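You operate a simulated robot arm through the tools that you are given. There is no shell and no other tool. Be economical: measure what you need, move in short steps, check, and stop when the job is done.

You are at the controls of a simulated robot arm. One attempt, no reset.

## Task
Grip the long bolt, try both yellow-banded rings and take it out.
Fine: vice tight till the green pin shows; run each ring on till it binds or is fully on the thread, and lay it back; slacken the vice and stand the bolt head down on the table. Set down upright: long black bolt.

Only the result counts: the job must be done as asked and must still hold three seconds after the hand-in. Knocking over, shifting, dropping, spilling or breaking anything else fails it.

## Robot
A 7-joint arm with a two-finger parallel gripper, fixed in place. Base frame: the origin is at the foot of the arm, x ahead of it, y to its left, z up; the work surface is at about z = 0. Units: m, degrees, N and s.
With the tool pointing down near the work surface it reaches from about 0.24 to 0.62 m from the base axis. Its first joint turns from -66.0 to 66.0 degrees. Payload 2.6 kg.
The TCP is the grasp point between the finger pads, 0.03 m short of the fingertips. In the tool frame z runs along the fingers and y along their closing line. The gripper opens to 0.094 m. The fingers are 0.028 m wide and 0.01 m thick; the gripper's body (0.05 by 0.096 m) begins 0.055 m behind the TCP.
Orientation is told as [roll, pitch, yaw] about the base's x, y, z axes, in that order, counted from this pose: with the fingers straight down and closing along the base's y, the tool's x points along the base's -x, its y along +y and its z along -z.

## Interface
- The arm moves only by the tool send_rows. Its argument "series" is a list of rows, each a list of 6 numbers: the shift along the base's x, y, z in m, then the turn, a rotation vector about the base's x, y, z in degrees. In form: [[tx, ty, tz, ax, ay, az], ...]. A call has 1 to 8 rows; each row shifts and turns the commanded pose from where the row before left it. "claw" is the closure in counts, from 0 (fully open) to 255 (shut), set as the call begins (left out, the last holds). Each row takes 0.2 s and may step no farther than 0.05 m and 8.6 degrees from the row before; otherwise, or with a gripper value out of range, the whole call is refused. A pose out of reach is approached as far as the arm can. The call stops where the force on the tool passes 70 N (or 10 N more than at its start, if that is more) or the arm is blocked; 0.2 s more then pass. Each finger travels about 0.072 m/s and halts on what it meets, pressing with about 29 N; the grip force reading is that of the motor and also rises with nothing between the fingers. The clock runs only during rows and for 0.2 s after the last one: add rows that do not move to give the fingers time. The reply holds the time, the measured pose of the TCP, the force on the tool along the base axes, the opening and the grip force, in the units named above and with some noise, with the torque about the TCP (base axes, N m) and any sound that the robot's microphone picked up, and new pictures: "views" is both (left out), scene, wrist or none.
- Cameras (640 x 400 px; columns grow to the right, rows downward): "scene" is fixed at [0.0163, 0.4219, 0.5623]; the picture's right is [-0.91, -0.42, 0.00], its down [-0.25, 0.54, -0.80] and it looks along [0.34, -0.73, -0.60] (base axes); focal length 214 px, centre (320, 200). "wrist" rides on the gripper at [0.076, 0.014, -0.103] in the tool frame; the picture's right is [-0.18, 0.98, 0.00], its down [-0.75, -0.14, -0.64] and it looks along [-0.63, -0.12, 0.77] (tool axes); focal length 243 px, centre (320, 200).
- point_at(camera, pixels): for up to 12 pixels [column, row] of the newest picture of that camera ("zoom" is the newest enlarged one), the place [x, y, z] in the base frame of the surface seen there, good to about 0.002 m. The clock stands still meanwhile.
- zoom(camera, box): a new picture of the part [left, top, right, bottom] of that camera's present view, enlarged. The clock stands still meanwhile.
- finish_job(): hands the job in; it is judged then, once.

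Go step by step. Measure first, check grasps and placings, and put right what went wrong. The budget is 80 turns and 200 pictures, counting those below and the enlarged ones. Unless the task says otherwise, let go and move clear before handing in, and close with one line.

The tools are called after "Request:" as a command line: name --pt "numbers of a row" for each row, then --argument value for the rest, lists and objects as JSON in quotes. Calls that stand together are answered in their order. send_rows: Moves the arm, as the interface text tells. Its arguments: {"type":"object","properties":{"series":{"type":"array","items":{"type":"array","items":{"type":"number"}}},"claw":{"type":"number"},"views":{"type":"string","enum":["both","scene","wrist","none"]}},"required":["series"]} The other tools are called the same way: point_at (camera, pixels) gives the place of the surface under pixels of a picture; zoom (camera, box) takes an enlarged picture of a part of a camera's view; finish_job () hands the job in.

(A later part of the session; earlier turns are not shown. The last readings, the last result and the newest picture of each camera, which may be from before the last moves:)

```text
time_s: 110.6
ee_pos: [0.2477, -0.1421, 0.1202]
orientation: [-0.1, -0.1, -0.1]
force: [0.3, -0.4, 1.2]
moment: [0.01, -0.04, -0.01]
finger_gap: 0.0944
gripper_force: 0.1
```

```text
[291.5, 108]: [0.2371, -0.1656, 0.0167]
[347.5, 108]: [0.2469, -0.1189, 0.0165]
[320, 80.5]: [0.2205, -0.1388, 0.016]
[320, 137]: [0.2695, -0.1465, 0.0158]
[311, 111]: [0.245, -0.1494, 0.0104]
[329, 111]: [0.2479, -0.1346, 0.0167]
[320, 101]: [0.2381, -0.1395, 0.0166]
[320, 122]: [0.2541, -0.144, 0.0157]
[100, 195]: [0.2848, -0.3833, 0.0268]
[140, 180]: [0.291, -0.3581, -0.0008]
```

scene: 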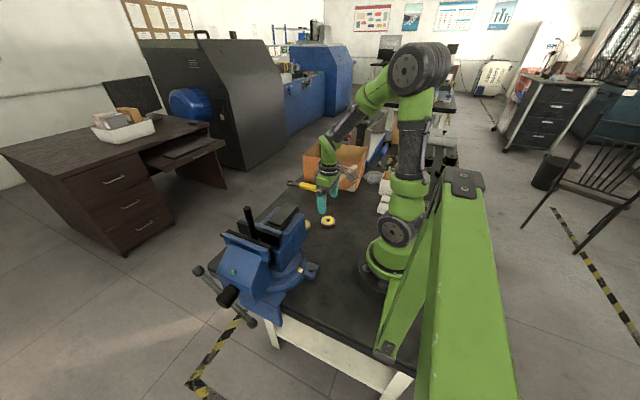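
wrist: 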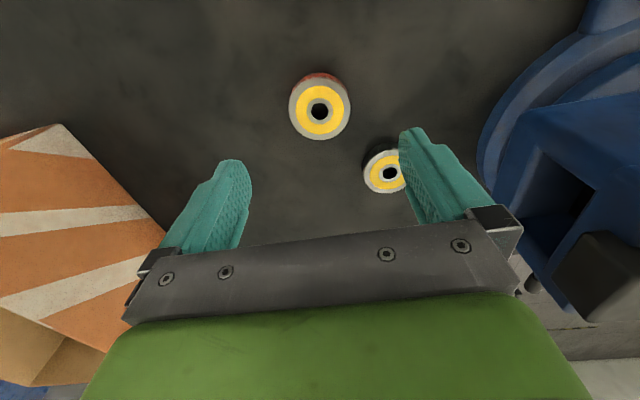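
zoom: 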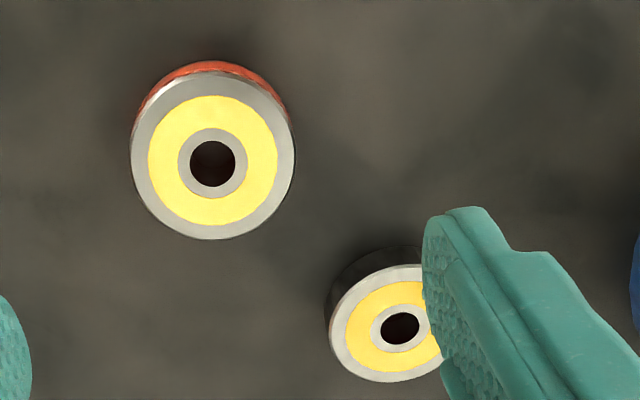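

Ring A's centre is about (0.2455,-0.1423). I'll shift −2 mm in x, descend to TCP z 0.031, close and lift gently.

Request:
send_rows --pt "-0.002 0 -0.03 0 0 0" --pt "0 0 -0.03 0 0 0" --pt "0 0 -0.02 0 0 0" --pt "0 0 -0.009 0 0 0" --pt "0 0 0 0 0 0" --views "none"

Request:
send_rows --pt "0 0 0 0 0 0" --pt "0 0 0 0 0 0" --pt "0 0 0 0 0 0" --pt "0 0 0 0 0 0" --pt "0 0 0.002 0 0 0" --pt "0 0 0.002 0 0 0" --pt "0 0 0.003 0 0 0" --pt "0 0 0.003 0 0 0" --claw 255 --views "wrist"

```text
time_s: 111.8
ee_pos: [0.2457, -0.1419, 0.0315]
orientation: [-0.2, 0.0, -0.2]
force: [-0.1, 0.2, -0.2]
moment: [-0.03, 0.02, 0.01]
finger_gap: 0.0939
gripper_force: 0.1
```

```text
time_s: 113.6
ee_pos: [0.2447, -0.1408, 0.0425]
orientation: [-0.1, 0.0, -0.3]
force: [0.6, -0.4, -2.2]
moment: [-0.04, -0.02, -0.01]
finger_gap: 0.0516
gripper_force: 28.8
```

wrist: 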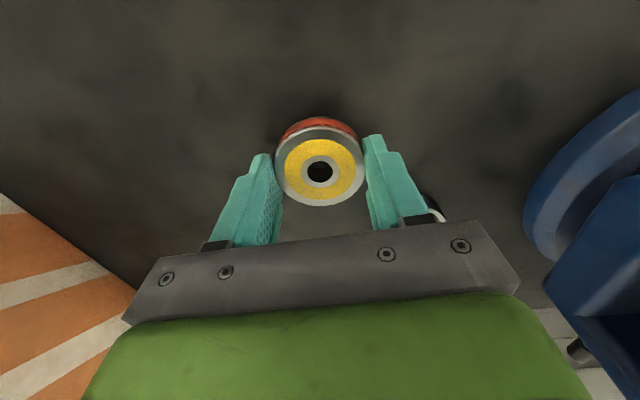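

Ring A is held. I'll lift smoothly to z≈0.38 and carry it over the bolt, turning to +172°.

Request:
send_rows --pt "0 0 0.01 0 0 0" --pt "0 0 0.02 0 0 0" --pt "0 0 0.03 0 0 0" --pt "0 0 0.035 0 0 0" --pt "0 0 0.035 0 0 0" --pt "0 0 0.035 0 0 0" --pt "0 0 0.035 0 0 0" --pt "0 0 0.035 0 0 0" --views "none"

Request:
send_rows --pt "0 0 0.035 0 0 0" --pt "0 0 0.03 0 0 0" --pt "0 0 0.025 0 0 8.6" --pt "0.004 0.015 0.01 0 0 8.6" --pt "0.008 0.03 0 0 0 8.6" --pt "0.008 0.036 0 0 0 8.6" --pt "0.008 0.036 0 0 0 8.6" --pt "0.008 0.036 0 0 0 8.6" --views "none"

Request:
send_rows --pt "0.008 0.036 0 0 0 8.6" --pt "0.008 0.036 0 0 0 8.6" --pt "0.007 0.036 0 0 0 8.6" --pt "0.004 0.028 0 0 0 8.6" --pt "0.001 0.0155 0 0 0 8.6" --pt "0 0 0 0 0 8.6" --pt "0 0 0 0 0 8.6" --pt "0 0 0 0 0 8.6" --views "none"

Request:
send_rows --pt "0 0 0 0 0 8.6" --pt "0 0 0 0 0 8.6" --pt "0 0 0 0 0 8.6" --pt "0 0 -0.02 0 0 8.6" --pt "0 0 -0.02 0 0 8.6" --pt "0 0 -0.015 0 0 8.6" --pt "0 0 0 0 0 0" --views "both"

Request:
zoom --camera "scene" --box '[200, 160, 296, 232]'

```text
time_s: 115.4
ee_pos: [0.245, -0.1423, 0.2771]
orientation: [-0.2, -0.2, -0.1]
force: [0.1, 0.0, -1.5]
moment: [0.03, 0.03, 0.02]
finger_gap: 0.0515
gripper_force: 28.6
```

```text
time_s: 117.2
ee_pos: [0.2805, 0.011, 0.3763]
orientation: [-0.2, -0.2, 51.6]
force: [0.6, 0.2, -2.2]
moment: [0.03, -0.01, 0.0]
finger_gap: 0.0517
gripper_force: 29.0
```

```text
time_s: 119.0
ee_pos: [0.3077, 0.1641, 0.3766]
orientation: [-0.2, -0.1, 120.4]
force: [-1.0, 0.0, -1.1]
moment: [-0.01, -0.02, -0.01]
finger_gap: 0.0516
gripper_force: 29.3
```

```text
time_s: 120.6
ee_pos: [0.308, 0.1625, 0.3223]
orientation: [0.1, -0.3, 170.1]
force: [0.3, -0.5, -1.9]
moment: [0.0, 0.01, -0.01]
finger_gap: 0.0517
gripper_force: 29.2
```

scene: 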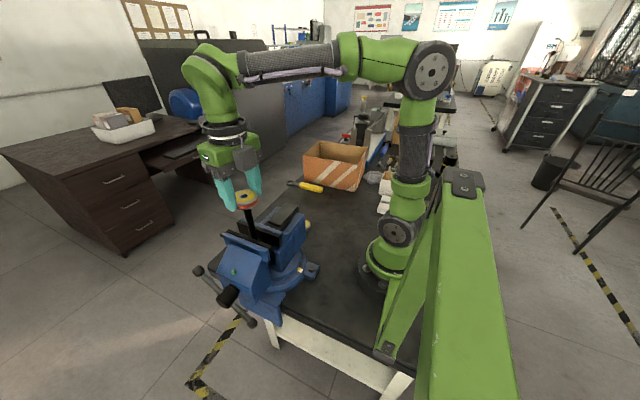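
wrist: 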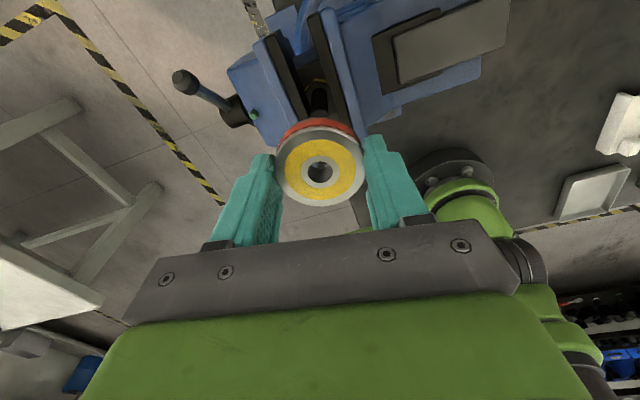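

```text
5.56 times, centred on (248, 196) of scene
```

zoom: 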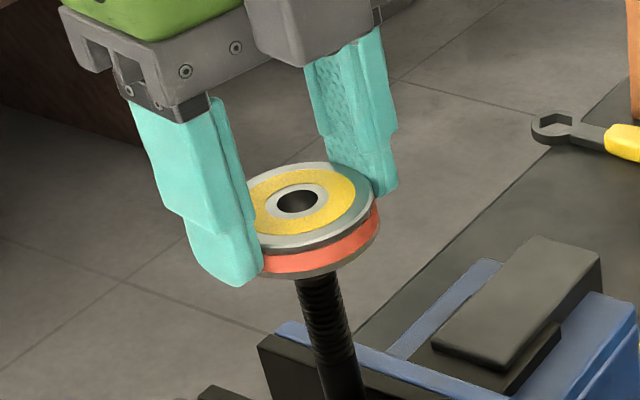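

I'll measure ring A's bore centre from symmetric points.

Request:
point_at --camera "wrist" --pixels '[[304, 172], [338, 172], [321, 154], [321, 190], [297, 172], [345, 172], [321, 147], [321, 197]]'

Request:
point_at --camera "scene" --pixels '[[238.6, 197.2], [249.5, 195.6], [243.2, 193.2], [244.4, 199.6]]'

```text
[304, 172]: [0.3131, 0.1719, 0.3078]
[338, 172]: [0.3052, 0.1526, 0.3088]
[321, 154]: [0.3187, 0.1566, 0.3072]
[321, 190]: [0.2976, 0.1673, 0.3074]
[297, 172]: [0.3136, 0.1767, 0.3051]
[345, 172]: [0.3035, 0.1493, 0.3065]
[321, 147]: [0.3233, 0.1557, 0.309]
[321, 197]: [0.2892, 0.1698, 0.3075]
```

```text
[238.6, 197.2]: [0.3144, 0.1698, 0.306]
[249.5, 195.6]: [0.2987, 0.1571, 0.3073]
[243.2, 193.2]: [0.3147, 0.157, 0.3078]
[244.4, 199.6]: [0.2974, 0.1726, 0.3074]
```

The alignment is within measurement noise. I'll lower to contact.

Request:
send_rows --pt "0 0.0003 -0.006 0 0 0" --pt "0 0 -0.004 0 0 0" --pt "0 0 -0.002 0 0 0" --pt "0 0 -0.001 0 0 0" --pt "0 0 -0.001 0 0 0" --pt "0 0 -0.001 0 0 0" --views "none"

```text
time_s: 122.0
ee_pos: [0.3087, 0.1621, 0.3075]
orientation: [-0.2, 0.1, 171.9]
force: [2.4, -2.4, 9.2]
moment: [-0.33, -0.32, -0.02]
finger_gap: 0.0515
gripper_force: 29.0
```

Contact at 9 N. I'll turn clockwise in two calls, watching torque and descent.

Request:
send_rows --pt "0 0 -0.0002 0 0 -8.6" --pt "0 0 -0.0003 0 0 -8.6" --pt "0 0 -0.0003 0 0 -8.6" --pt "0 0 -0.0003 0 0 -8.6" --pt "0 0 -0.0003 0 0 -8.6" --pt "0 0 -0.0003 0 0 -8.6" --views "none"

Request:
send_rows --pt "0 0 -0.0003 0 0 -8.6" --pt "0 0 -0.0003 0 0 -8.6" --pt "0 0 -0.0003 0 0 -8.6" --pt "0 0 -0.0003 0 0 -8.6" --pt "0 0 -0.0003 0 0 -8.6" --pt "0 0 -0.0003 0 0 -8.6" --views "wrist"

```text
time_s: 123.4
ee_pos: [0.3089, 0.1629, 0.305]
orientation: [-0.3, -0.1, 120.2]
force: [3.9, -5.0, 9.0]
moment: [-0.59, -0.53, -0.01]
finger_gap: 0.0515
gripper_force: 28.7
```

```text
time_s: 124.8
ee_pos: [0.3085, 0.164, 0.3034]
orientation: [-0.1, -0.2, 68.8]
force: [1.4, 1.0, 3.1]
moment: [0.1, -0.27, 0.53]
finger_gap: 0.0532
gripper_force: 29.2
```

wrist: 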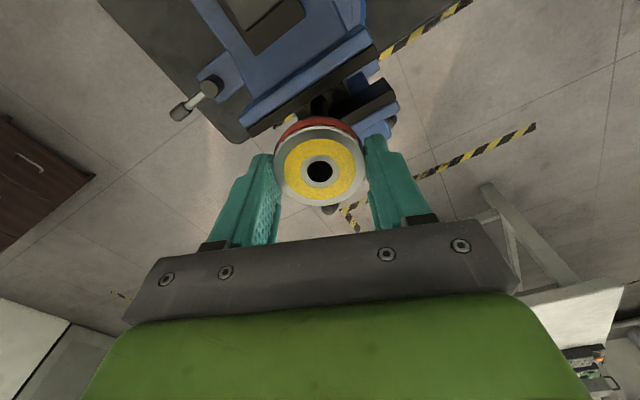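

Torque jumped to 0.53 N·m (it was about 0.1 or less for ring B), so ring A is binding. I'll turn two more steps to confirm.

Request:
send_rows --pt "0 0 0 0 0 -8.6" --pt "0 0 0 0 0 -6" --views "both"

Request:
zoom --camera "scene" --box '[200, 160, 296, 232]'

Request:
point_at --camera "wrist" --pixels '[[304, 172], [338, 172], [321, 154], [321, 190], [320, 171]]'

```text
time_s: 125.4
ee_pos: [0.3081, 0.1621, 0.303]
orientation: [-0.2, -0.1, 54.1]
force: [0.5, -0.6, -0.5]
moment: [-0.03, -0.22, 0.96]
finger_gap: 0.0519
gripper_force: 29.3
```

scene: 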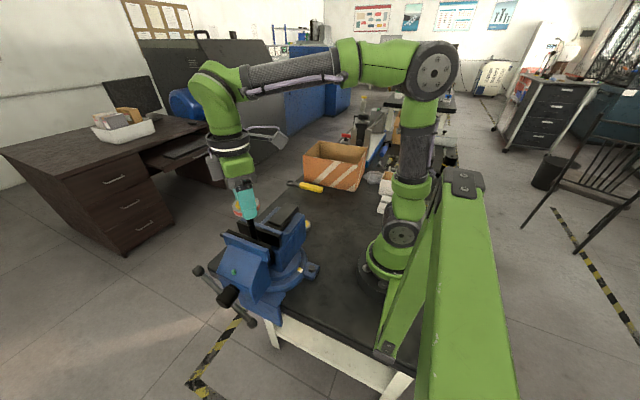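
wrist: 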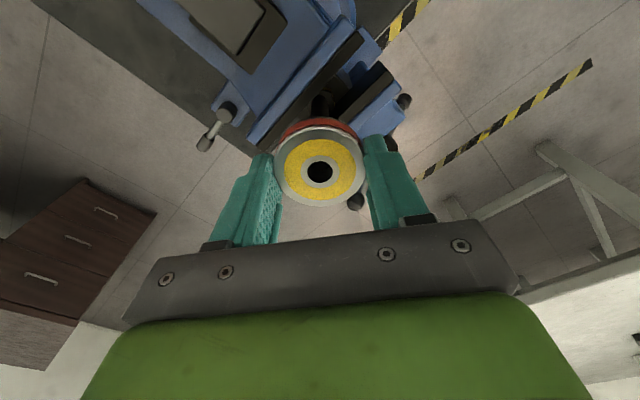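

```text
5.56 times, centred on (248, 196) of scene
```

zoom: 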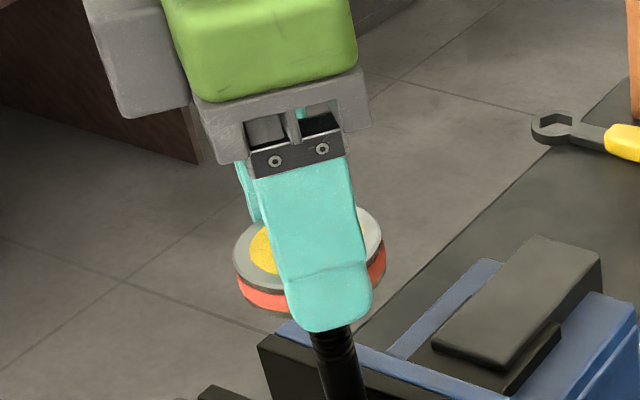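

```text
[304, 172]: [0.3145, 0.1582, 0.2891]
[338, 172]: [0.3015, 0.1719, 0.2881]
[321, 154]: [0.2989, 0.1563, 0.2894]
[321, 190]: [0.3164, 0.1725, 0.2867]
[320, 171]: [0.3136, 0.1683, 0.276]
```

Torque is 0.96 N·m with no descent, so ring A has bound at ~4.5 mm. I'll unscrew it counter-clockwise, rising along the lead.

Request:
send_rows --pt "0 0 0 0 0 8.6" --pt "0 0 0.0003 0 0 8.6" --pt "0 0 0.00037 0 0 8.6" --pt "0 0 0.00037 0 0 8.6" --pt "0 0 0.00037 0 0 8.6" --pt "0 0 0.00037 0 0 8.6" --pt "0 0 0.00037 0 0 8.6" --views "none"

Request:
send_rows --pt "0 0 0.00037 0 0 8.6" --pt "0 0 0.00037 0 0 8.6" --pt "0 0 0.00037 0 0 8.6" --pt "0 0 0.00037 0 0 8.6" --pt "0 0 0.0004 0 0 8.6" --pt "0 0 0.0004 0 0 8.6" --pt "0 0 0.0004 0 0 8.6" --views "wrist"

Request:
point_at --camera "wrist" --pixels '[[304, 172], [338, 172], [321, 154], [321, 190], [320, 171]]'

```text
time_s: 127.0
ee_pos: [0.3091, 0.163, 0.3052]
orientation: [-0.2, -0.2, 114.5]
force: [0.8, -2.7, -0.8]
moment: [-0.39, -0.12, -0.01]
finger_gap: 0.0522
gripper_force: 29.3
```

```text
time_s: 128.6
ee_pos: [0.3108, 0.1632, 0.3035]
orientation: [0.6, -0.5, 172.7]
force: [5.7, 2.0, 3.1]
moment: [0.01, -0.52, -0.04]
finger_gap: 0.0517
gripper_force: 28.2
out of reach, approached as far as the arm can: row 7
```

wrist: 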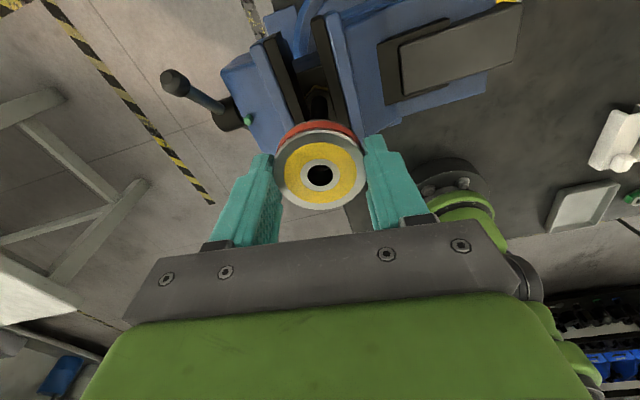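

```text
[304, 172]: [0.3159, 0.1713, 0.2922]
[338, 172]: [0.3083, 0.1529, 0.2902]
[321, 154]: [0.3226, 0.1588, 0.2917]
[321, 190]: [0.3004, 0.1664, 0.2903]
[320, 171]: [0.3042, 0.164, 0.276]
```

The wrist reached its limit; ring A's top is at 0.291, barely engaged. I'll regrip with one more swing to be fully off.

Request:
send_rows --pt "0 0 0 0 0 -2.6" --pt "0 0 0 0 0 0" --views "none"

Request:
send_rows --pt "0 0 0 0 0 0" --pt "0 0 0 0 0 0" --pt "0 0 0 0 0 0" --pt "0 0 0 0 0 -8.6" --pt "0 0 0 0 0 -8.6" --pt "0 0 0 0 0 -8.6" --pt "0 0 0 0 0 -8.6" --pt "0 0 0 0 0 -8.6" --claw 0 --views "none"

Request:
send_rows --pt "0 0 0 0 0 -8.6" --pt "0 0 0 0 0 -8.6" --pt "0 0 0 0 0 -8.6" --pt "0 0 0 0 0 -8.6" --pt "0 0 0 0 0 -8.6" --pt "0 0 0 0 0 -8.6" --pt "0 0 0 0 0 -8.6" --pt "0 0 0 0 0 -8.6" --views "wrist"

Request:
zoom --camera "scene" --box '[200, 160, 296, 232]'

Request:
point_at --camera "wrist" --pixels '[[304, 172], [338, 172], [321, 154], [321, 190], [320, 171]]'

```text
time_s: 129.2
ee_pos: [0.308, 0.1644, 0.3022]
orientation: [-0.1, 0.0, 171.8]
force: [0.3, -7.5, 5.4]
moment: [-0.8, -0.04, -0.03]
finger_gap: 0.052
gripper_force: 29.4
```

```text
time_s: 131.0
ee_pos: [0.3096, 0.1645, 0.3023]
orientation: [-0.2, -0.1, 128.8]
force: [-0.4, -0.3, -0.4]
moment: [-0.01, 0.03, -0.04]
finger_gap: 0.0937
gripper_force: 0.2
```

```text
time_s: 132.8
ee_pos: [0.3091, 0.1634, 0.3019]
orientation: [-0.2, -0.1, 59.9]
force: [0.3, 1.1, -0.3]
moment: [0.01, 0.01, 0.04]
finger_gap: 0.0942
gripper_force: 0.1
```

wrist: 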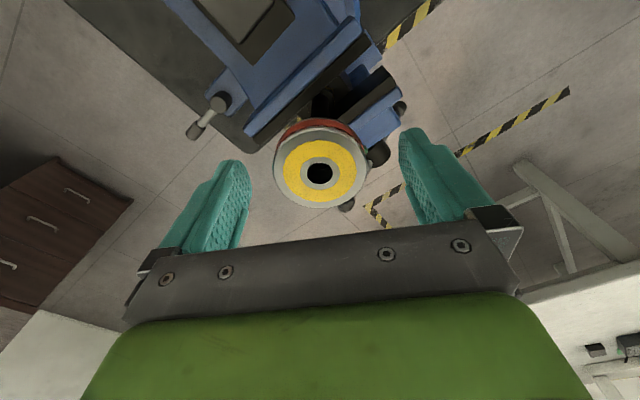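

```text
5.56 times, centred on (248, 196) of scene
```

zoom: 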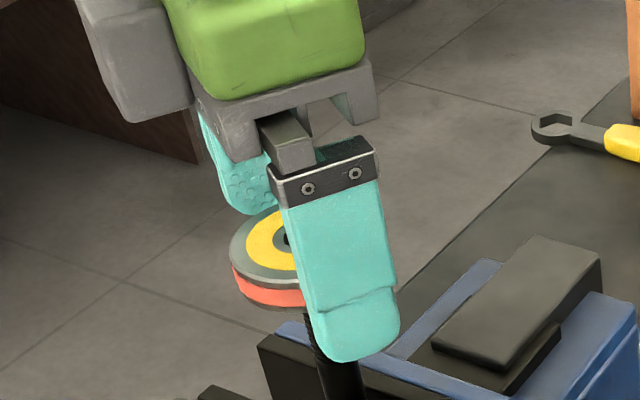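

```text
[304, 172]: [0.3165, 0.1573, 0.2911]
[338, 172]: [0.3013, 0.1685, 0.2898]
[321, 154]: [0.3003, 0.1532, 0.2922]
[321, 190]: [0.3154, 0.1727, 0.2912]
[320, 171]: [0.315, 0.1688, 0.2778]
```

Ring A rests level on the bolt end (top 0.291). I'll raise 4 mm for proper grip depth, close, turn +86° off the thread, and lift.

Request:
send_rows --pt "0 0 0.004 0 0 0" --pt "0 0 0 0 0 0" --views "none"

Request:
send_rows --pt "0 0 0 0 0 0" --pt "0 0 0 0 0 0" --pt "0 0 0 0 0 0" --pt "0 0 0.0003 0 0 8.6" --pt "0 0 0.0004 0 0 8.6" --pt "0 0 0.0004 0 0 8.6" --pt "0 0 0.0004 0 0 8.6" --pt "0 0 0.0004 0 0 8.6" --claw 255 --views "none"

Request:
send_rows --pt "0 0 0.0004 0 0 8.6" --pt "0 0 0.0004 0 0 8.6" --pt "0 0 0.0004 0 0 8.6" --pt "0 0 0.0004 0 0 8.6" --pt "0 0 0.0005 0 0 8.6" --pt "0 0 0.0005 0 0 0" --pt "0 0 0.001 0 0 0" --views "wrist"

```text
time_s: 133.4
ee_pos: [0.3088, 0.1639, 0.3072]
orientation: [-0.3, -0.1, 60.0]
force: [0.0, 0.3, 0.0]
moment: [-0.01, -0.04, 0.0]
finger_gap: 0.0938
gripper_force: 0.1
```

```text
time_s: 135.2
ee_pos: [0.3096, 0.1633, 0.3092]
orientation: [-0.2, -0.1, 103.3]
force: [-0.3, 0.9, -0.8]
moment: [-0.03, 0.0, 0.0]
finger_gap: 0.0528
gripper_force: 29.3
```

```text
time_s: 136.8
ee_pos: [0.3084, 0.1646, 0.312]
orientation: [-0.2, -0.1, 146.2]
force: [0.3, -0.2, -1.9]
moment: [0.0, 0.01, 0.02]
finger_gap: 0.0531
gripper_force: 29.0
```

wrist: 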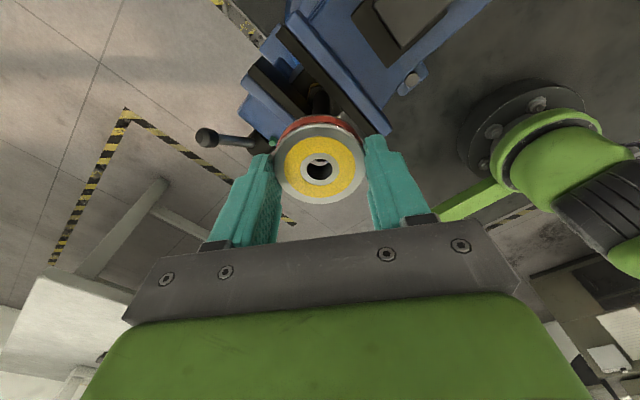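

Ring A is free. I'll lift and carry it back over its spot (0.246,-0.142), turning to yaw 0.

Request:
send_rows --pt "0 0 0.005 0 0 0" --pt "0 0 0.012 0 0 -8.6" --pt "0 0 0.02 0 0 -8.6" --pt "0 0 0.02 0 0 -8.6" --pt "0 0 0.008 0 0 -8.6" --pt "-0.001 -0.008 0 0 0 -8.6" --pt "-0.003 -0.018 0 0 0 -8.6" --pt "-0.006 -0.028 0 0 0 -8.6" --views "none"

Request:
send_rows --pt "-0.007 -0.035 0 0 0 -8.6" --pt "-0.007 -0.036 0 0 0 -8.6" --pt "-0.007 -0.036 0 0 0 -8.6" --pt "-0.007 -0.036 0 0 0 -8.6" --pt "-0.007 -0.036 0 0 0 -8.6" --pt "-0.007 -0.034 0 0 0 -8.6" --pt "-0.005 -0.024 0 0 0 -8.6" --pt "-0.002 -0.012 0 0 0 -8.6" --views "none"

Request:
send_rows --pt "-0.001 -0.0035 0 0 0 -8.6" --pt "0 0 -0.03 0 0 -8.6" --pt "0 0 -0.04 0 0 0" --pt "0 0 -0.04 0 0 0" --pt "0 0 -0.04 0 0 0" --pt "0 0 -0.04 0 0 0" --pt "0 0 -0.02 0 0 0" --pt "0 0 0 0 0 0" --views "wrist"

Request:
point_at --camera "wrist" --pixels '[[304, 169], [338, 169], [320, 151], [320, 187]]'

```text
time_s: 138.6
ee_pos: [0.3, 0.1094, 0.3788]
orientation: [-0.2, -0.1, 85.8]
force: [0.1, -0.1, -1.7]
moment: [0.01, -0.01, 0.01]
finger_gap: 0.0526
gripper_force: 29.0
```

```text
time_s: 140.4
ee_pos: [0.2494, -0.139, 0.3779]
orientation: [-0.2, -0.1, 17.0]
force: [0.1, -0.5, -2.0]
moment: [0.06, 0.0, -0.06]
finger_gap: 0.0527
gripper_force: 28.8
```

```text
time_s: 142.2
ee_pos: [0.2496, -0.1434, 0.1662]
orientation: [-0.2, -0.1, -0.1]
force: [0.1, 0.4, -0.4]
moment: [-0.03, -0.04, 0.04]
finger_gap: 0.0528
gripper_force: 29.1
```

wrist: 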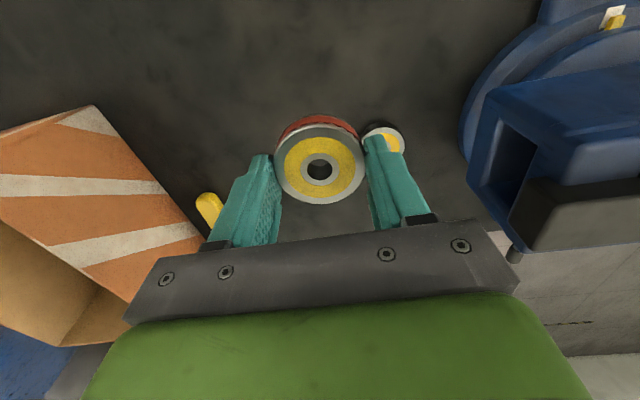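

```text
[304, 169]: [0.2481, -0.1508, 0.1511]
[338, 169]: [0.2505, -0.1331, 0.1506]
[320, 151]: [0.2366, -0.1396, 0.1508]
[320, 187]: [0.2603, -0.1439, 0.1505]
```

The ring's centre is (0.2488,-0.142); I'll shift −3 mm in x and lower it to the table.

Request:
send_rows --pt "-0.003 0.0003 -0.035 0 0 0" --pt "0 0 -0.045 0 0 0" --pt "0 0 -0.035 0 0 0" --pt "0 0 -0.014 0 0 0" --pt "0 0 -0.003 0 0 0" --pt "0 0 -0.001 0 0 0" --views "none"

Request:
send_rows --pt "0 0 -0.0007 0 0 0" --pt "0 0 -0.0005 0 0 0" --views "none"

```text
time_s: 143.6
ee_pos: [0.2466, -0.143, 0.0341]
orientation: [-0.2, -0.1, -0.1]
force: [0.4, -0.2, -1.3]
moment: [0.0, 0.03, 0.06]
finger_gap: 0.0528
gripper_force: 28.1
```

```text
time_s: 144.2
ee_pos: [0.2458, -0.1429, 0.0329]
orientation: [-0.2, -0.1, -0.1]
force: [-0.4, 0.1, -1.7]
moment: [0.02, -0.02, -0.02]
finger_gap: 0.0528
gripper_force: 29.0
```

Request:
send_rows --pt "0 0 -0.0006 0 0 0" --pt "0 0 -0.0006 0 0 0" --pt "0 0 -0.0005 0 0 0" --views "none"

```text
time_s: 145.0
ee_pos: [0.2462, -0.1417, 0.0316]
orientation: [-0.3, -0.2, -0.1]
force: [-5.5, 0.3, 19.9]
moment: [0.2, 0.13, -0.12]
finger_gap: 0.0529
gripper_force: 29.1
```

Ring A touched down at 20 N. I'll release, rise, close the fingers and fly back to the vice handle at yaw −90, over its raised +x end.

Request:
send_rows --pt "0 0 0.0005 0 0 0" --pt "0 0 0 0 0 0" --pt "0 0 0 0 0 0" --pt "0 0 0.03 0 0 0" --pt "0 0 0.05 0 0 0" --pt "0 0 0.05 0 0 0" --pt "0 0 0.05 0 0 0" --pt "0 0 0.05 0 0 0" --claw 0 --views "wrist"

Request:
send_rows --pt "0 0 0.05 0 0 0" --pt "0 0 0.05 0 0 0" --pt "0.008 0.03 0.02 0 0 -8.6" --pt "0.011 0.043 0 0 0 -8.6" --pt "0.011 0.043 0 0 0 -8.6" --pt "0.011 0.043 0 0 0 -8.6" --pt "0.011 0.043 0 0 0 -8.6" --pt "0.011 0.043 0 0 0 -8.6" --claw 255 --views "none"

Request:
send_rows --pt "0.011 0.043 0 0 0 -8.6" --pt "0.011 0.043 0 0 0 -8.6" --pt "0.011 0.043 0 0 0 -8.6" --pt "0.011 0.043 0 0 0 -8.6" --pt "0.002 0.009 -0.03 0 0 -4" --pt "0 0 -0.04 0 0 0" --pt "0 0 -0.03 0 0 0" --views "both"

Request:
zoom --camera "scene" --box '[280, 190, 360, 250]'

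```text
time_s: 146.8
ee_pos: [0.247, -0.1421, 0.2622]
orientation: [-0.2, -0.1, -0.1]
force: [-0.8, 1.7, 0.0]
moment: [0.0, 0.0, 0.01]
finger_gap: 0.0942
gripper_force: 0.0
```

wrist: 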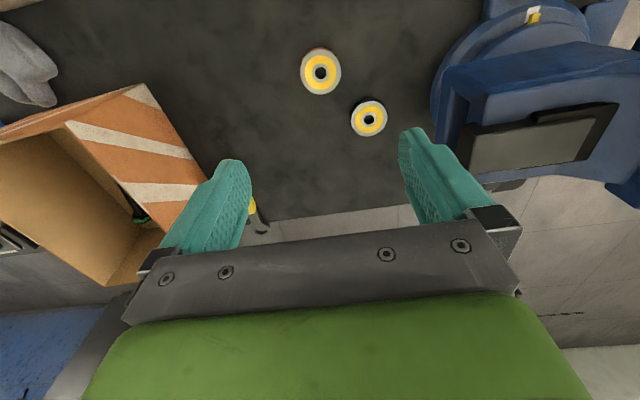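

```text
time_s: 148.6
ee_pos: [0.3083, 0.1033, 0.3805]
orientation: [-0.2, -0.1, -51.7]
force: [-0.5, -0.1, 0.3]
moment: [0.01, -0.01, -0.01]
finger_gap: 0.0002
gripper_force: 29.1
```

```text
time_s: 150.2
ee_pos: [0.354, 0.2843, 0.2816]
orientation: [-0.3, -0.1, -90.1]
force: [-0.3, -0.7, 0.4]
moment: [0.0, 0.02, -0.02]
finger_gap: 0.0
gripper_force: 28.9
```

scene: 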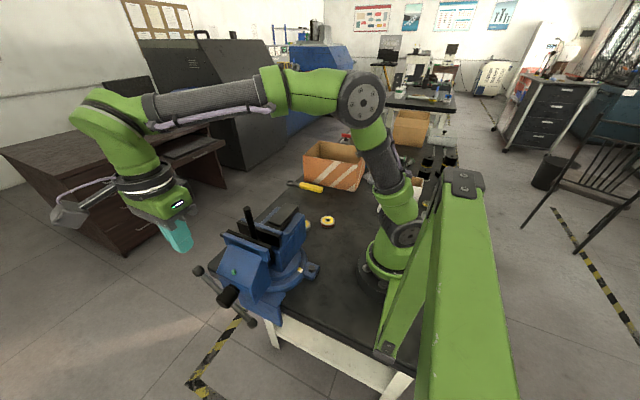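
wrist: 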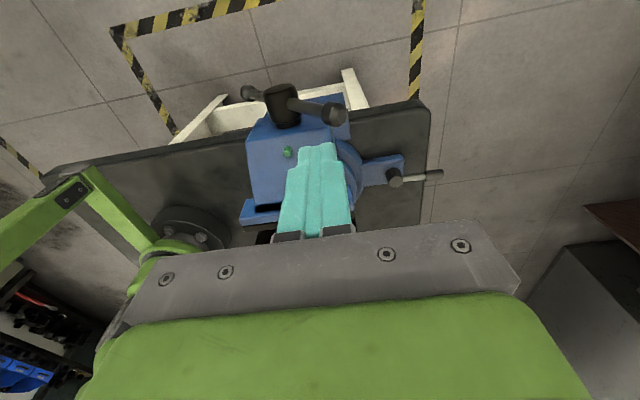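

```text
6.67 times, centred on (320, 220) of scene
```

zoom: 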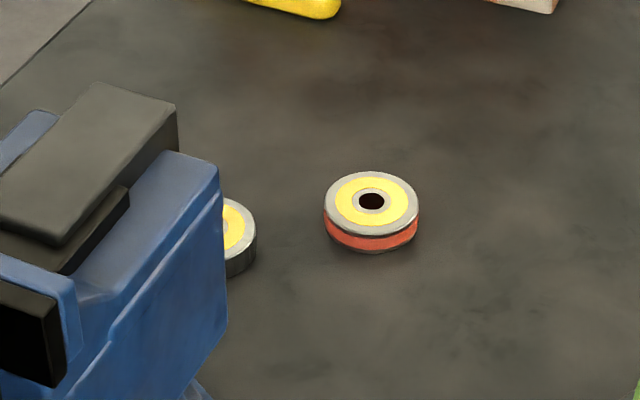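

Both rings lie flat in their old places. The handle's +x end is up at scene (199,271); I'll measure bar points.

Request:
point_at --camera "scene" --pixels '[[199, 271], [207, 277.5], [213, 283.5], [240, 311], [251, 322], [228, 297]]'

Request:
point_at --camera "wrist" --pixels '[[334, 113], [312, 106], [302, 103], [283, 100], [250, 93]]'

Request:
zoom --camera "scene" --box '[180, 210, 310, 340]'

```text
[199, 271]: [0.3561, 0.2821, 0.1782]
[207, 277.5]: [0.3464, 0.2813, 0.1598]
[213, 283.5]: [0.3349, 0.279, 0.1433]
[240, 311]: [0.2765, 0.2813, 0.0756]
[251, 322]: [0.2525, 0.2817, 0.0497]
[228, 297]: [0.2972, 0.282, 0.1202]
```

```text
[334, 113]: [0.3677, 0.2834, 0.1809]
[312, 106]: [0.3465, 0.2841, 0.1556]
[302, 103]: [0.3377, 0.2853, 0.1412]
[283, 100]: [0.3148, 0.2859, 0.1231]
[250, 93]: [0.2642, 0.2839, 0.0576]
```

```text
3.08 times, centred on (245, 275) of scene
```

zoom: 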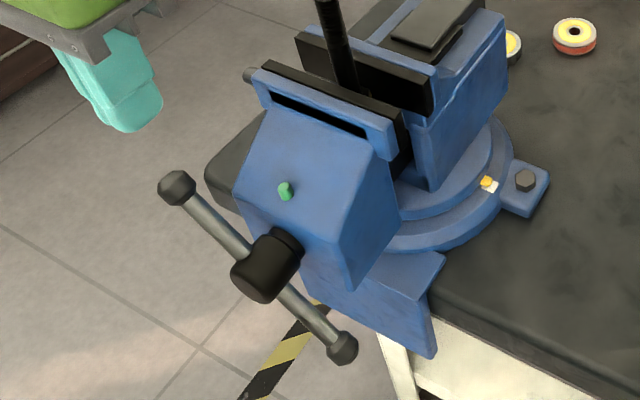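

The bar is at ~51°, +x end up, centre (0.306, 0.279, 0.113). I'll approach its upper-left side and push the end over +x and down (counter-clockwise).

Request:
send_rows --pt "-0.026 -0.003 -0.03 0 0 0" --pt "0 0 -0.03 0 0 0" --pt "0.002 0 -0.018 0 0 0" --pt "0.004 0 -0.007 0 0 0" --pt "0.007 0 -0.006 0 0 0" --pt "0.008 0 -0.007 0 0 0" --pt "0.007 0 -0.009 0 0 0" --views "wrist"

```text
time_s: 151.8
ee_pos: [0.3581, 0.2808, 0.1767]
orientation: [0.1, 0.0, -89.9]
force: [-1.7, 1.7, 12.0]
moment: [0.02, -0.09, 0.01]
finger_gap: 0.0
gripper_force: 29.3
```

wrist: 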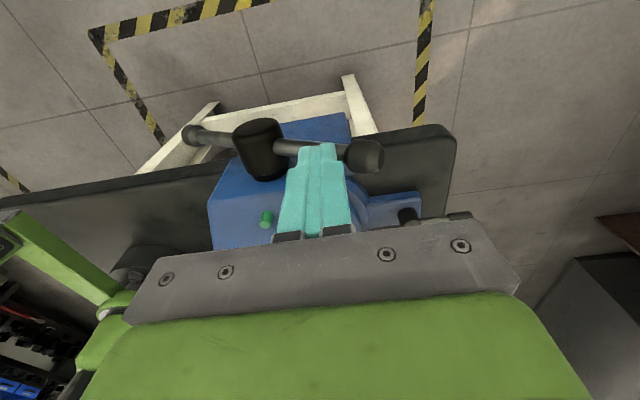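

The bar is turning with ~12 N. I'll continue down past horizontal.

Request:
send_rows --pt "0.001 0 -0.009 0 0 0" --pt "0 0 -0.01 0 0 0" --pt "0 0 -0.01 0 0 0" --pt "0 0 -0.01 0 0 0" --pt "-0.001 0 -0.009 0 0 0" --pt "-0.002 0 -0.008 0 0 0" --views "wrist"

Request:
zoom --camera "wrist" --box '[160, 60, 480, 260]'

```text
time_s: 153.2
ee_pos: [0.3526, 0.2801, 0.1186]
orientation: [-0.4, -0.4, -90.2]
force: [0.7, 2.9, 2.9]
moment: [0.12, 0.0, -0.05]
finger_gap: 0.0
gripper_force: 29.4
```

wrist: 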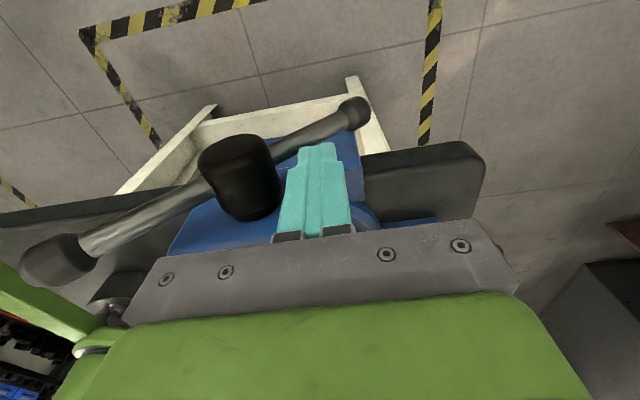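

```text
2.00 times, centred on (320, 160) of wrist
```

zoom: 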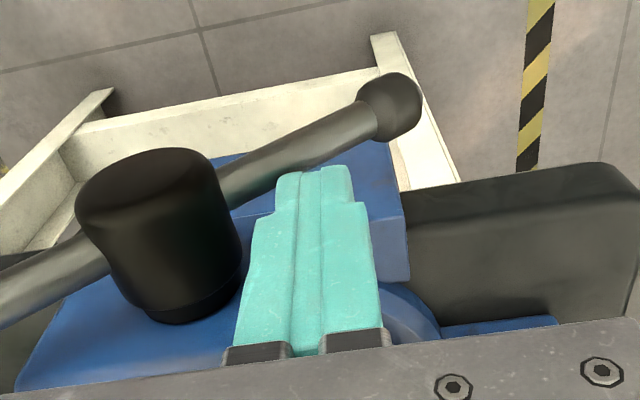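

The bar is now past horizontal with the +x end down ~30°. I'll lift clear and inspect the jaws and bolt.

Request:
send_rows --pt "0.002 0 0.03 0 0 0" --pt "0 0 0.045 0 0 0" --pt "0 0 0.045 0 0 0" --pt "0 0 0.045 0 0 0" --pt "0.01 0 0.02 0 0 0" --views "both"

Request:
zoom --camera "scene" --box '[190, 200, 310, 275]'

Request:
zoom --camera "scene" --box '[190, 255, 310, 330]'

```text
time_s: 154.4
ee_pos: [0.3679, 0.2807, 0.3044]
orientation: [-0.3, 0.0, -90.1]
force: [-0.5, 0.3, 0.1]
moment: [-0.01, 0.02, 0.02]
finger_gap: 0.0001
gripper_force: 29.1
```

scene: 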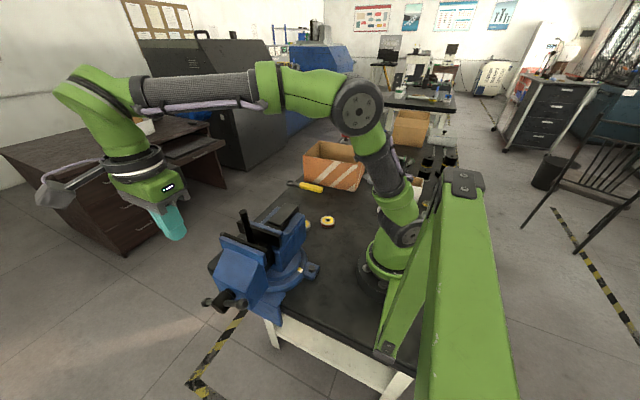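
wrist: 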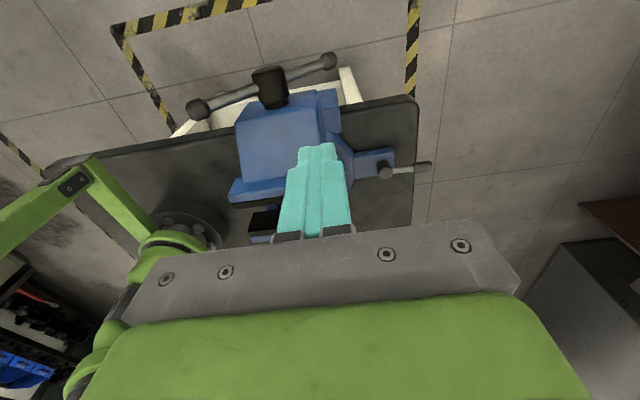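

```text
5.33 times, centred on (250, 238) of scene
```

zoom: 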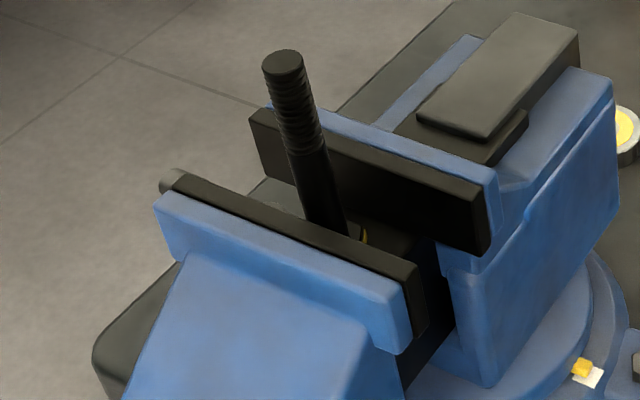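

```text
5.33 times, centred on (250, 292) of scene
```

zoom: 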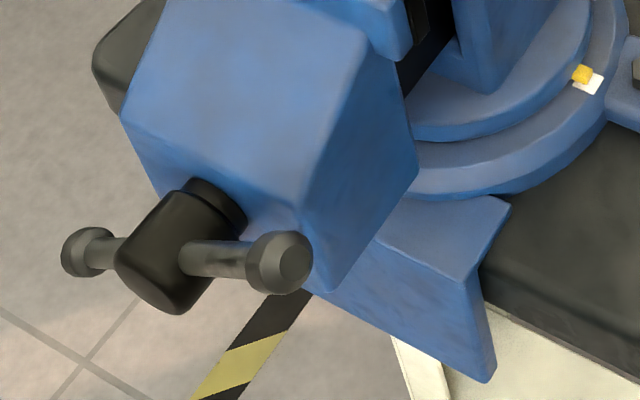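

The pin is hidden again and the jaws are wider than at first; the bolt seems a bit moved or leaning. I'll measure bolt and gap.

Request:
zoom --camera "scene" --box '[216, 198, 280, 248]'

```text
8.00 times, centred on (248, 223) of scene
```

zoom: 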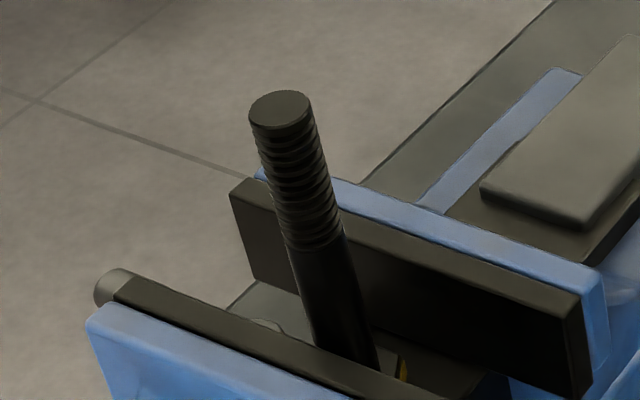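

Request:
point_at --camera "zoom" --pixels '[[280, 108], [253, 110], [306, 107], [280, 95], [282, 123], [300, 180], [318, 245], [330, 290], [345, 345], [220, 330], [300, 225], [400, 365]]'

```text
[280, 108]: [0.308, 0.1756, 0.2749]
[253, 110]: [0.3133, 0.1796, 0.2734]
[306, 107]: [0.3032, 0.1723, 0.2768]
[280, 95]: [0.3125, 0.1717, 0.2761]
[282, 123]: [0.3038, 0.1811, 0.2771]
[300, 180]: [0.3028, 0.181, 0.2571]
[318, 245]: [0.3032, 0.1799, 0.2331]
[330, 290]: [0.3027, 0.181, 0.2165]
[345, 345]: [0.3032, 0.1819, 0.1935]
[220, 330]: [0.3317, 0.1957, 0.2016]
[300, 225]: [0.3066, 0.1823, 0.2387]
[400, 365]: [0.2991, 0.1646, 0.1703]
```

The bolt stands upright at (0.308,0.176) with head top visible near z 0.170. I'll check the clearance between the movable jaw's face and the head before pulling.

Request:
zoom --camera "scene" --box '[240, 228, 280, 258]'

Request:
point_at --camera "zoom" --pixels '[[60, 170], [120, 200], [120, 150], [180, 180], [250, 200], [290, 200], [300, 240], [230, 250], [330, 210], [200, 210], [260, 160], [350, 300]]'

```text
13.33 times, centred on (260, 243) of scene
```

zoom: 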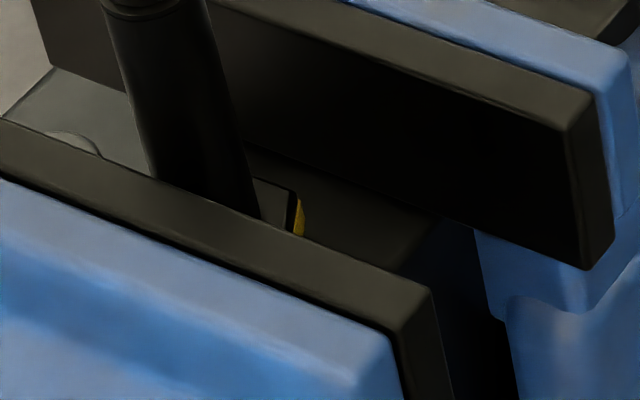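

```text
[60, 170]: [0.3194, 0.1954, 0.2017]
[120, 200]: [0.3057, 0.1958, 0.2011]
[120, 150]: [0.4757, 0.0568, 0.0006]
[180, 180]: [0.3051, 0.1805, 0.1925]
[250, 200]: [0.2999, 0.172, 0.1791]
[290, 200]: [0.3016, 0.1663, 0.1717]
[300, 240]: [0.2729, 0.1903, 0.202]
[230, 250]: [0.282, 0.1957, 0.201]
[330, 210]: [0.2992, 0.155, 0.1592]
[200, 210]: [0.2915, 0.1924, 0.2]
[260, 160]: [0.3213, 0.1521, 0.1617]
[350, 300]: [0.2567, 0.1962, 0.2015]
```

The head sits on the slide (z≈0.159), between jaw faces at y≈0.151 and 0.189. I'll rise, centre over the bolt with open fingers closing along x, and check before descending.

Request:
send_rows --pt "0 0 0.045 0 0 0" --pt "0 0 0.03 0 0 0" --pt "-0.02 -0.035 0 0 0 0" --pt "-0.02 -0.035 0 0 0 0" --pt "-0.0195 -0.0345 0 0 0 0" --pt "0 0 0 0 0 0" --claw 0 --views "wrist"

```text
time_s: 155.8
ee_pos: [0.3091, 0.1755, 0.3773]
orientation: [-0.3, -0.1, -90.1]
force: [0.3, -0.6, -0.1]
moment: [0.01, 0.03, -0.02]
finger_gap: 0.0941
gripper_force: 0.1
```

wrist: 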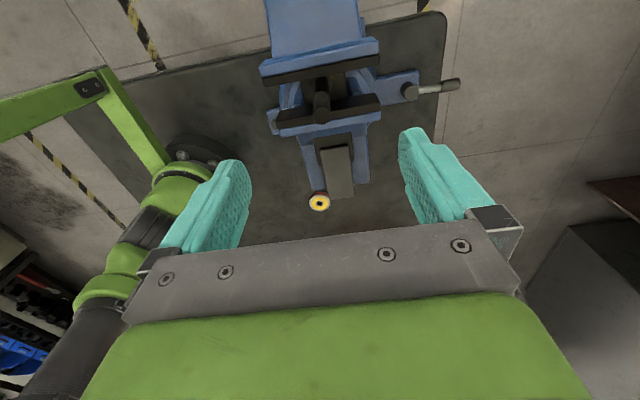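

Request:
zoom --camera "wrist" --box '[270, 60, 370, 140]'

Request:
point_at --camera "wrist" --pixels '[[320, 113], [320, 108], [320, 117], [314, 113], [326, 113], [321, 85], [300, 75], [330, 71]]'

```text
5.00 times, centred on (320, 100) of wrist
```

zoom: 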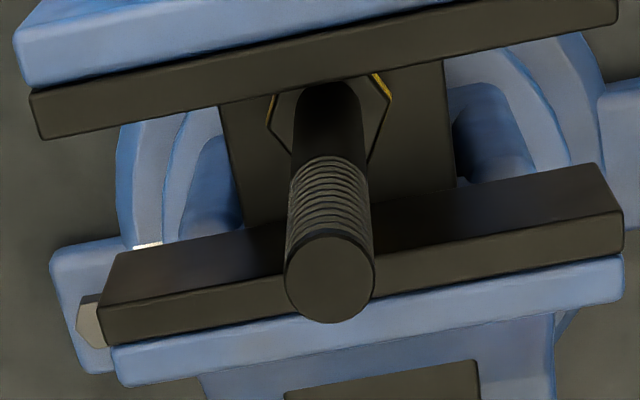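

```text
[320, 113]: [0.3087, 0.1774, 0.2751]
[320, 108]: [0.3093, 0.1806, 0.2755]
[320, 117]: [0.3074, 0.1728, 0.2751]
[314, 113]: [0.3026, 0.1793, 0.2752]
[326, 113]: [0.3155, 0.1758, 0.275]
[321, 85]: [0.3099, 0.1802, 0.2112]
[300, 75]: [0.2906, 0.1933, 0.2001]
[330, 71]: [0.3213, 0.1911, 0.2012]
```

The bolt's end is centred under the tool (322,115), and the hex head is ~25–29 mm wide, near the movable jaw. I'll descend to z 0.237 and grip the shank.

Request:
send_rows --pt "0 0.0005 -0.045 0 0 0" --pt "0 0 -0.045 0 0 0" --pt "0 0 -0.035 0 0 0" --pt "0 0 -0.015 0 0 0" --pt "0 0 0 0 0 0" --views "none"

Request:
send_rows --pt "0 0 0 0 0 0" --pt "0 0 0 0 0 0" --pt "0 0 0 0 0 0" --pt "0 0 0 0 0 0" --pt "0 0 0 0 0 0" --claw 255 --views "both"

Request:
zoom --camera "scene" --box '[200, 180, 296, 252]'

```text
time_s: 157.0
ee_pos: [0.3089, 0.1757, 0.2379]
orientation: [-0.3, -0.1, -90.0]
force: [0.3, 0.3, 0.0]
moment: [0.02, 0.01, 0.01]
finger_gap: 0.0938
gripper_force: 0.1
```

```text
time_s: 158.2
ee_pos: [0.308, 0.1764, 0.2386]
orientation: [-0.2, -0.1, -90.1]
force: [-0.2, -0.1, 0.3]
moment: [0.01, 0.07, 0.02]
finger_gap: 0.0155
gripper_force: 29.1
```

scene: 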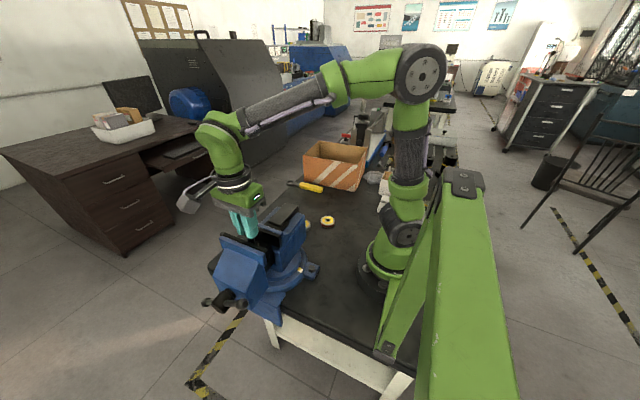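
wrist: 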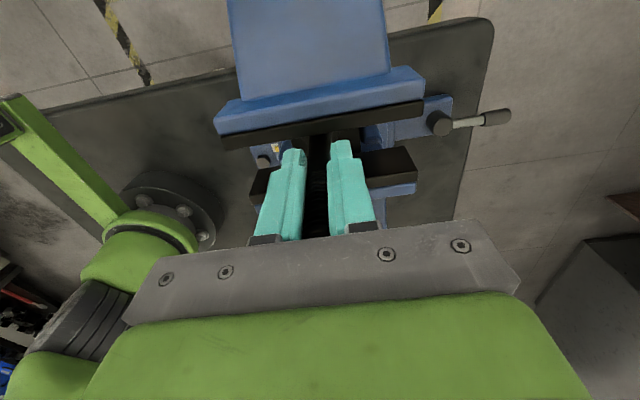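

```text
5.56 times, centred on (248, 216) of scene
```

zoom: 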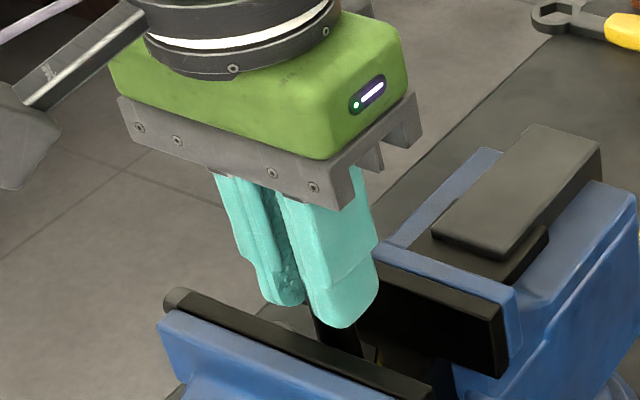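

The bolt is gripped (gap 0.0155). I'll raise 2 mm, shift −5 mm in y to centre it between the jaws, then lift slowly.

Request:
send_rows --pt "0 0 0.001 0 0 0" --pt "0 -0.0015 0.001 0 0 0" --pt "0 -0.002 0 0 0 0" --pt "0 -0.002 0 0 0 0" --pt "0 0 0.003 0 0 0" --pt "0 0 0.005 0 0 0" --pt "0 0 0.008 0 0 0" --pt "0 0 0.01 0 0 0" --views "none"

Request:
send_rows --pt "0 0 0.015 0 0 0" --pt "0 0 0.02 0 0 0" --pt "0 0 0.02 0 0 0" --pt "0 0 0.02 0 0 0" --pt "0 0 0.02 0 0 0" --pt "0 0 0.015 0 0 0" --pt "0 0 0.005 0 0 0" --views "both"

Request:
zoom --camera "scene" --box '[190, 140, 310, 230]'

```text
time_s: 160.0
ee_pos: [0.309, 0.1712, 0.2665]
orientation: [-0.2, -0.2, -90.1]
force: [0.6, -0.2, -1.9]
moment: [-0.04, -0.02, -0.01]
finger_gap: 0.0155
gripper_force: 29.1
```

```text
time_s: 161.6
ee_pos: [0.3079, 0.1713, 0.3831]
orientation: [-0.3, -0.1, -90.1]
force: [-0.3, 0.1, -2.1]
moment: [0.01, 0.02, 0.02]
finger_gap: 0.0155
gripper_force: 29.1
```

scene: 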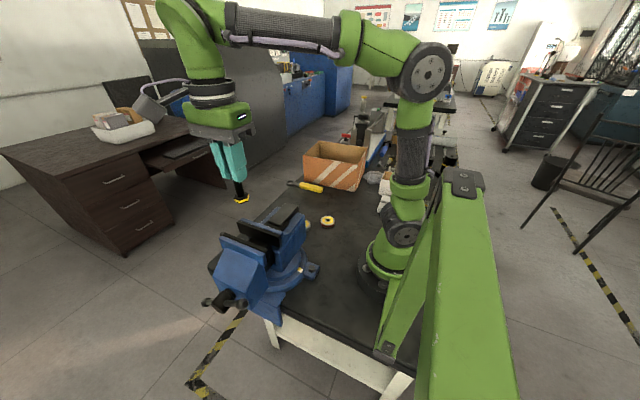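
wrist: 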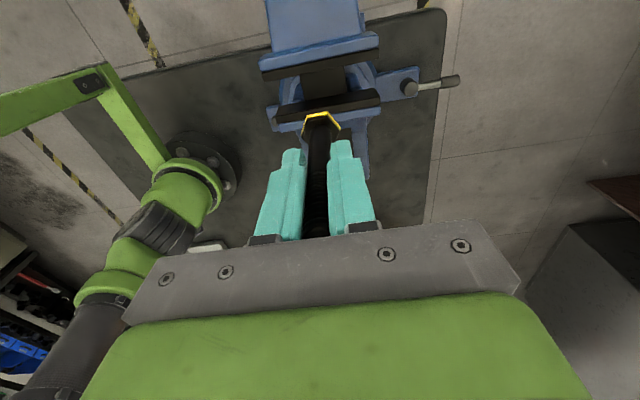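

```text
4.44 times, centred on (250, 185) of scene
```

zoom: 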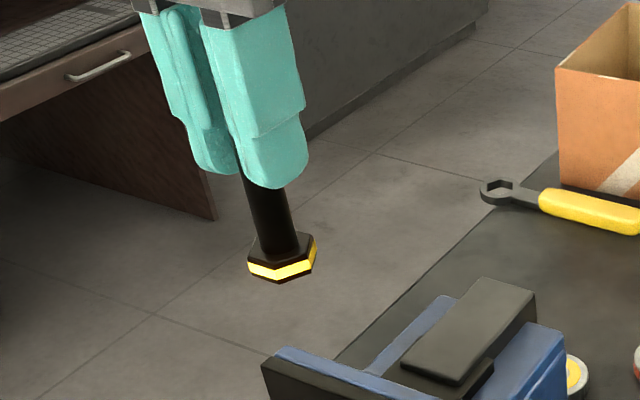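

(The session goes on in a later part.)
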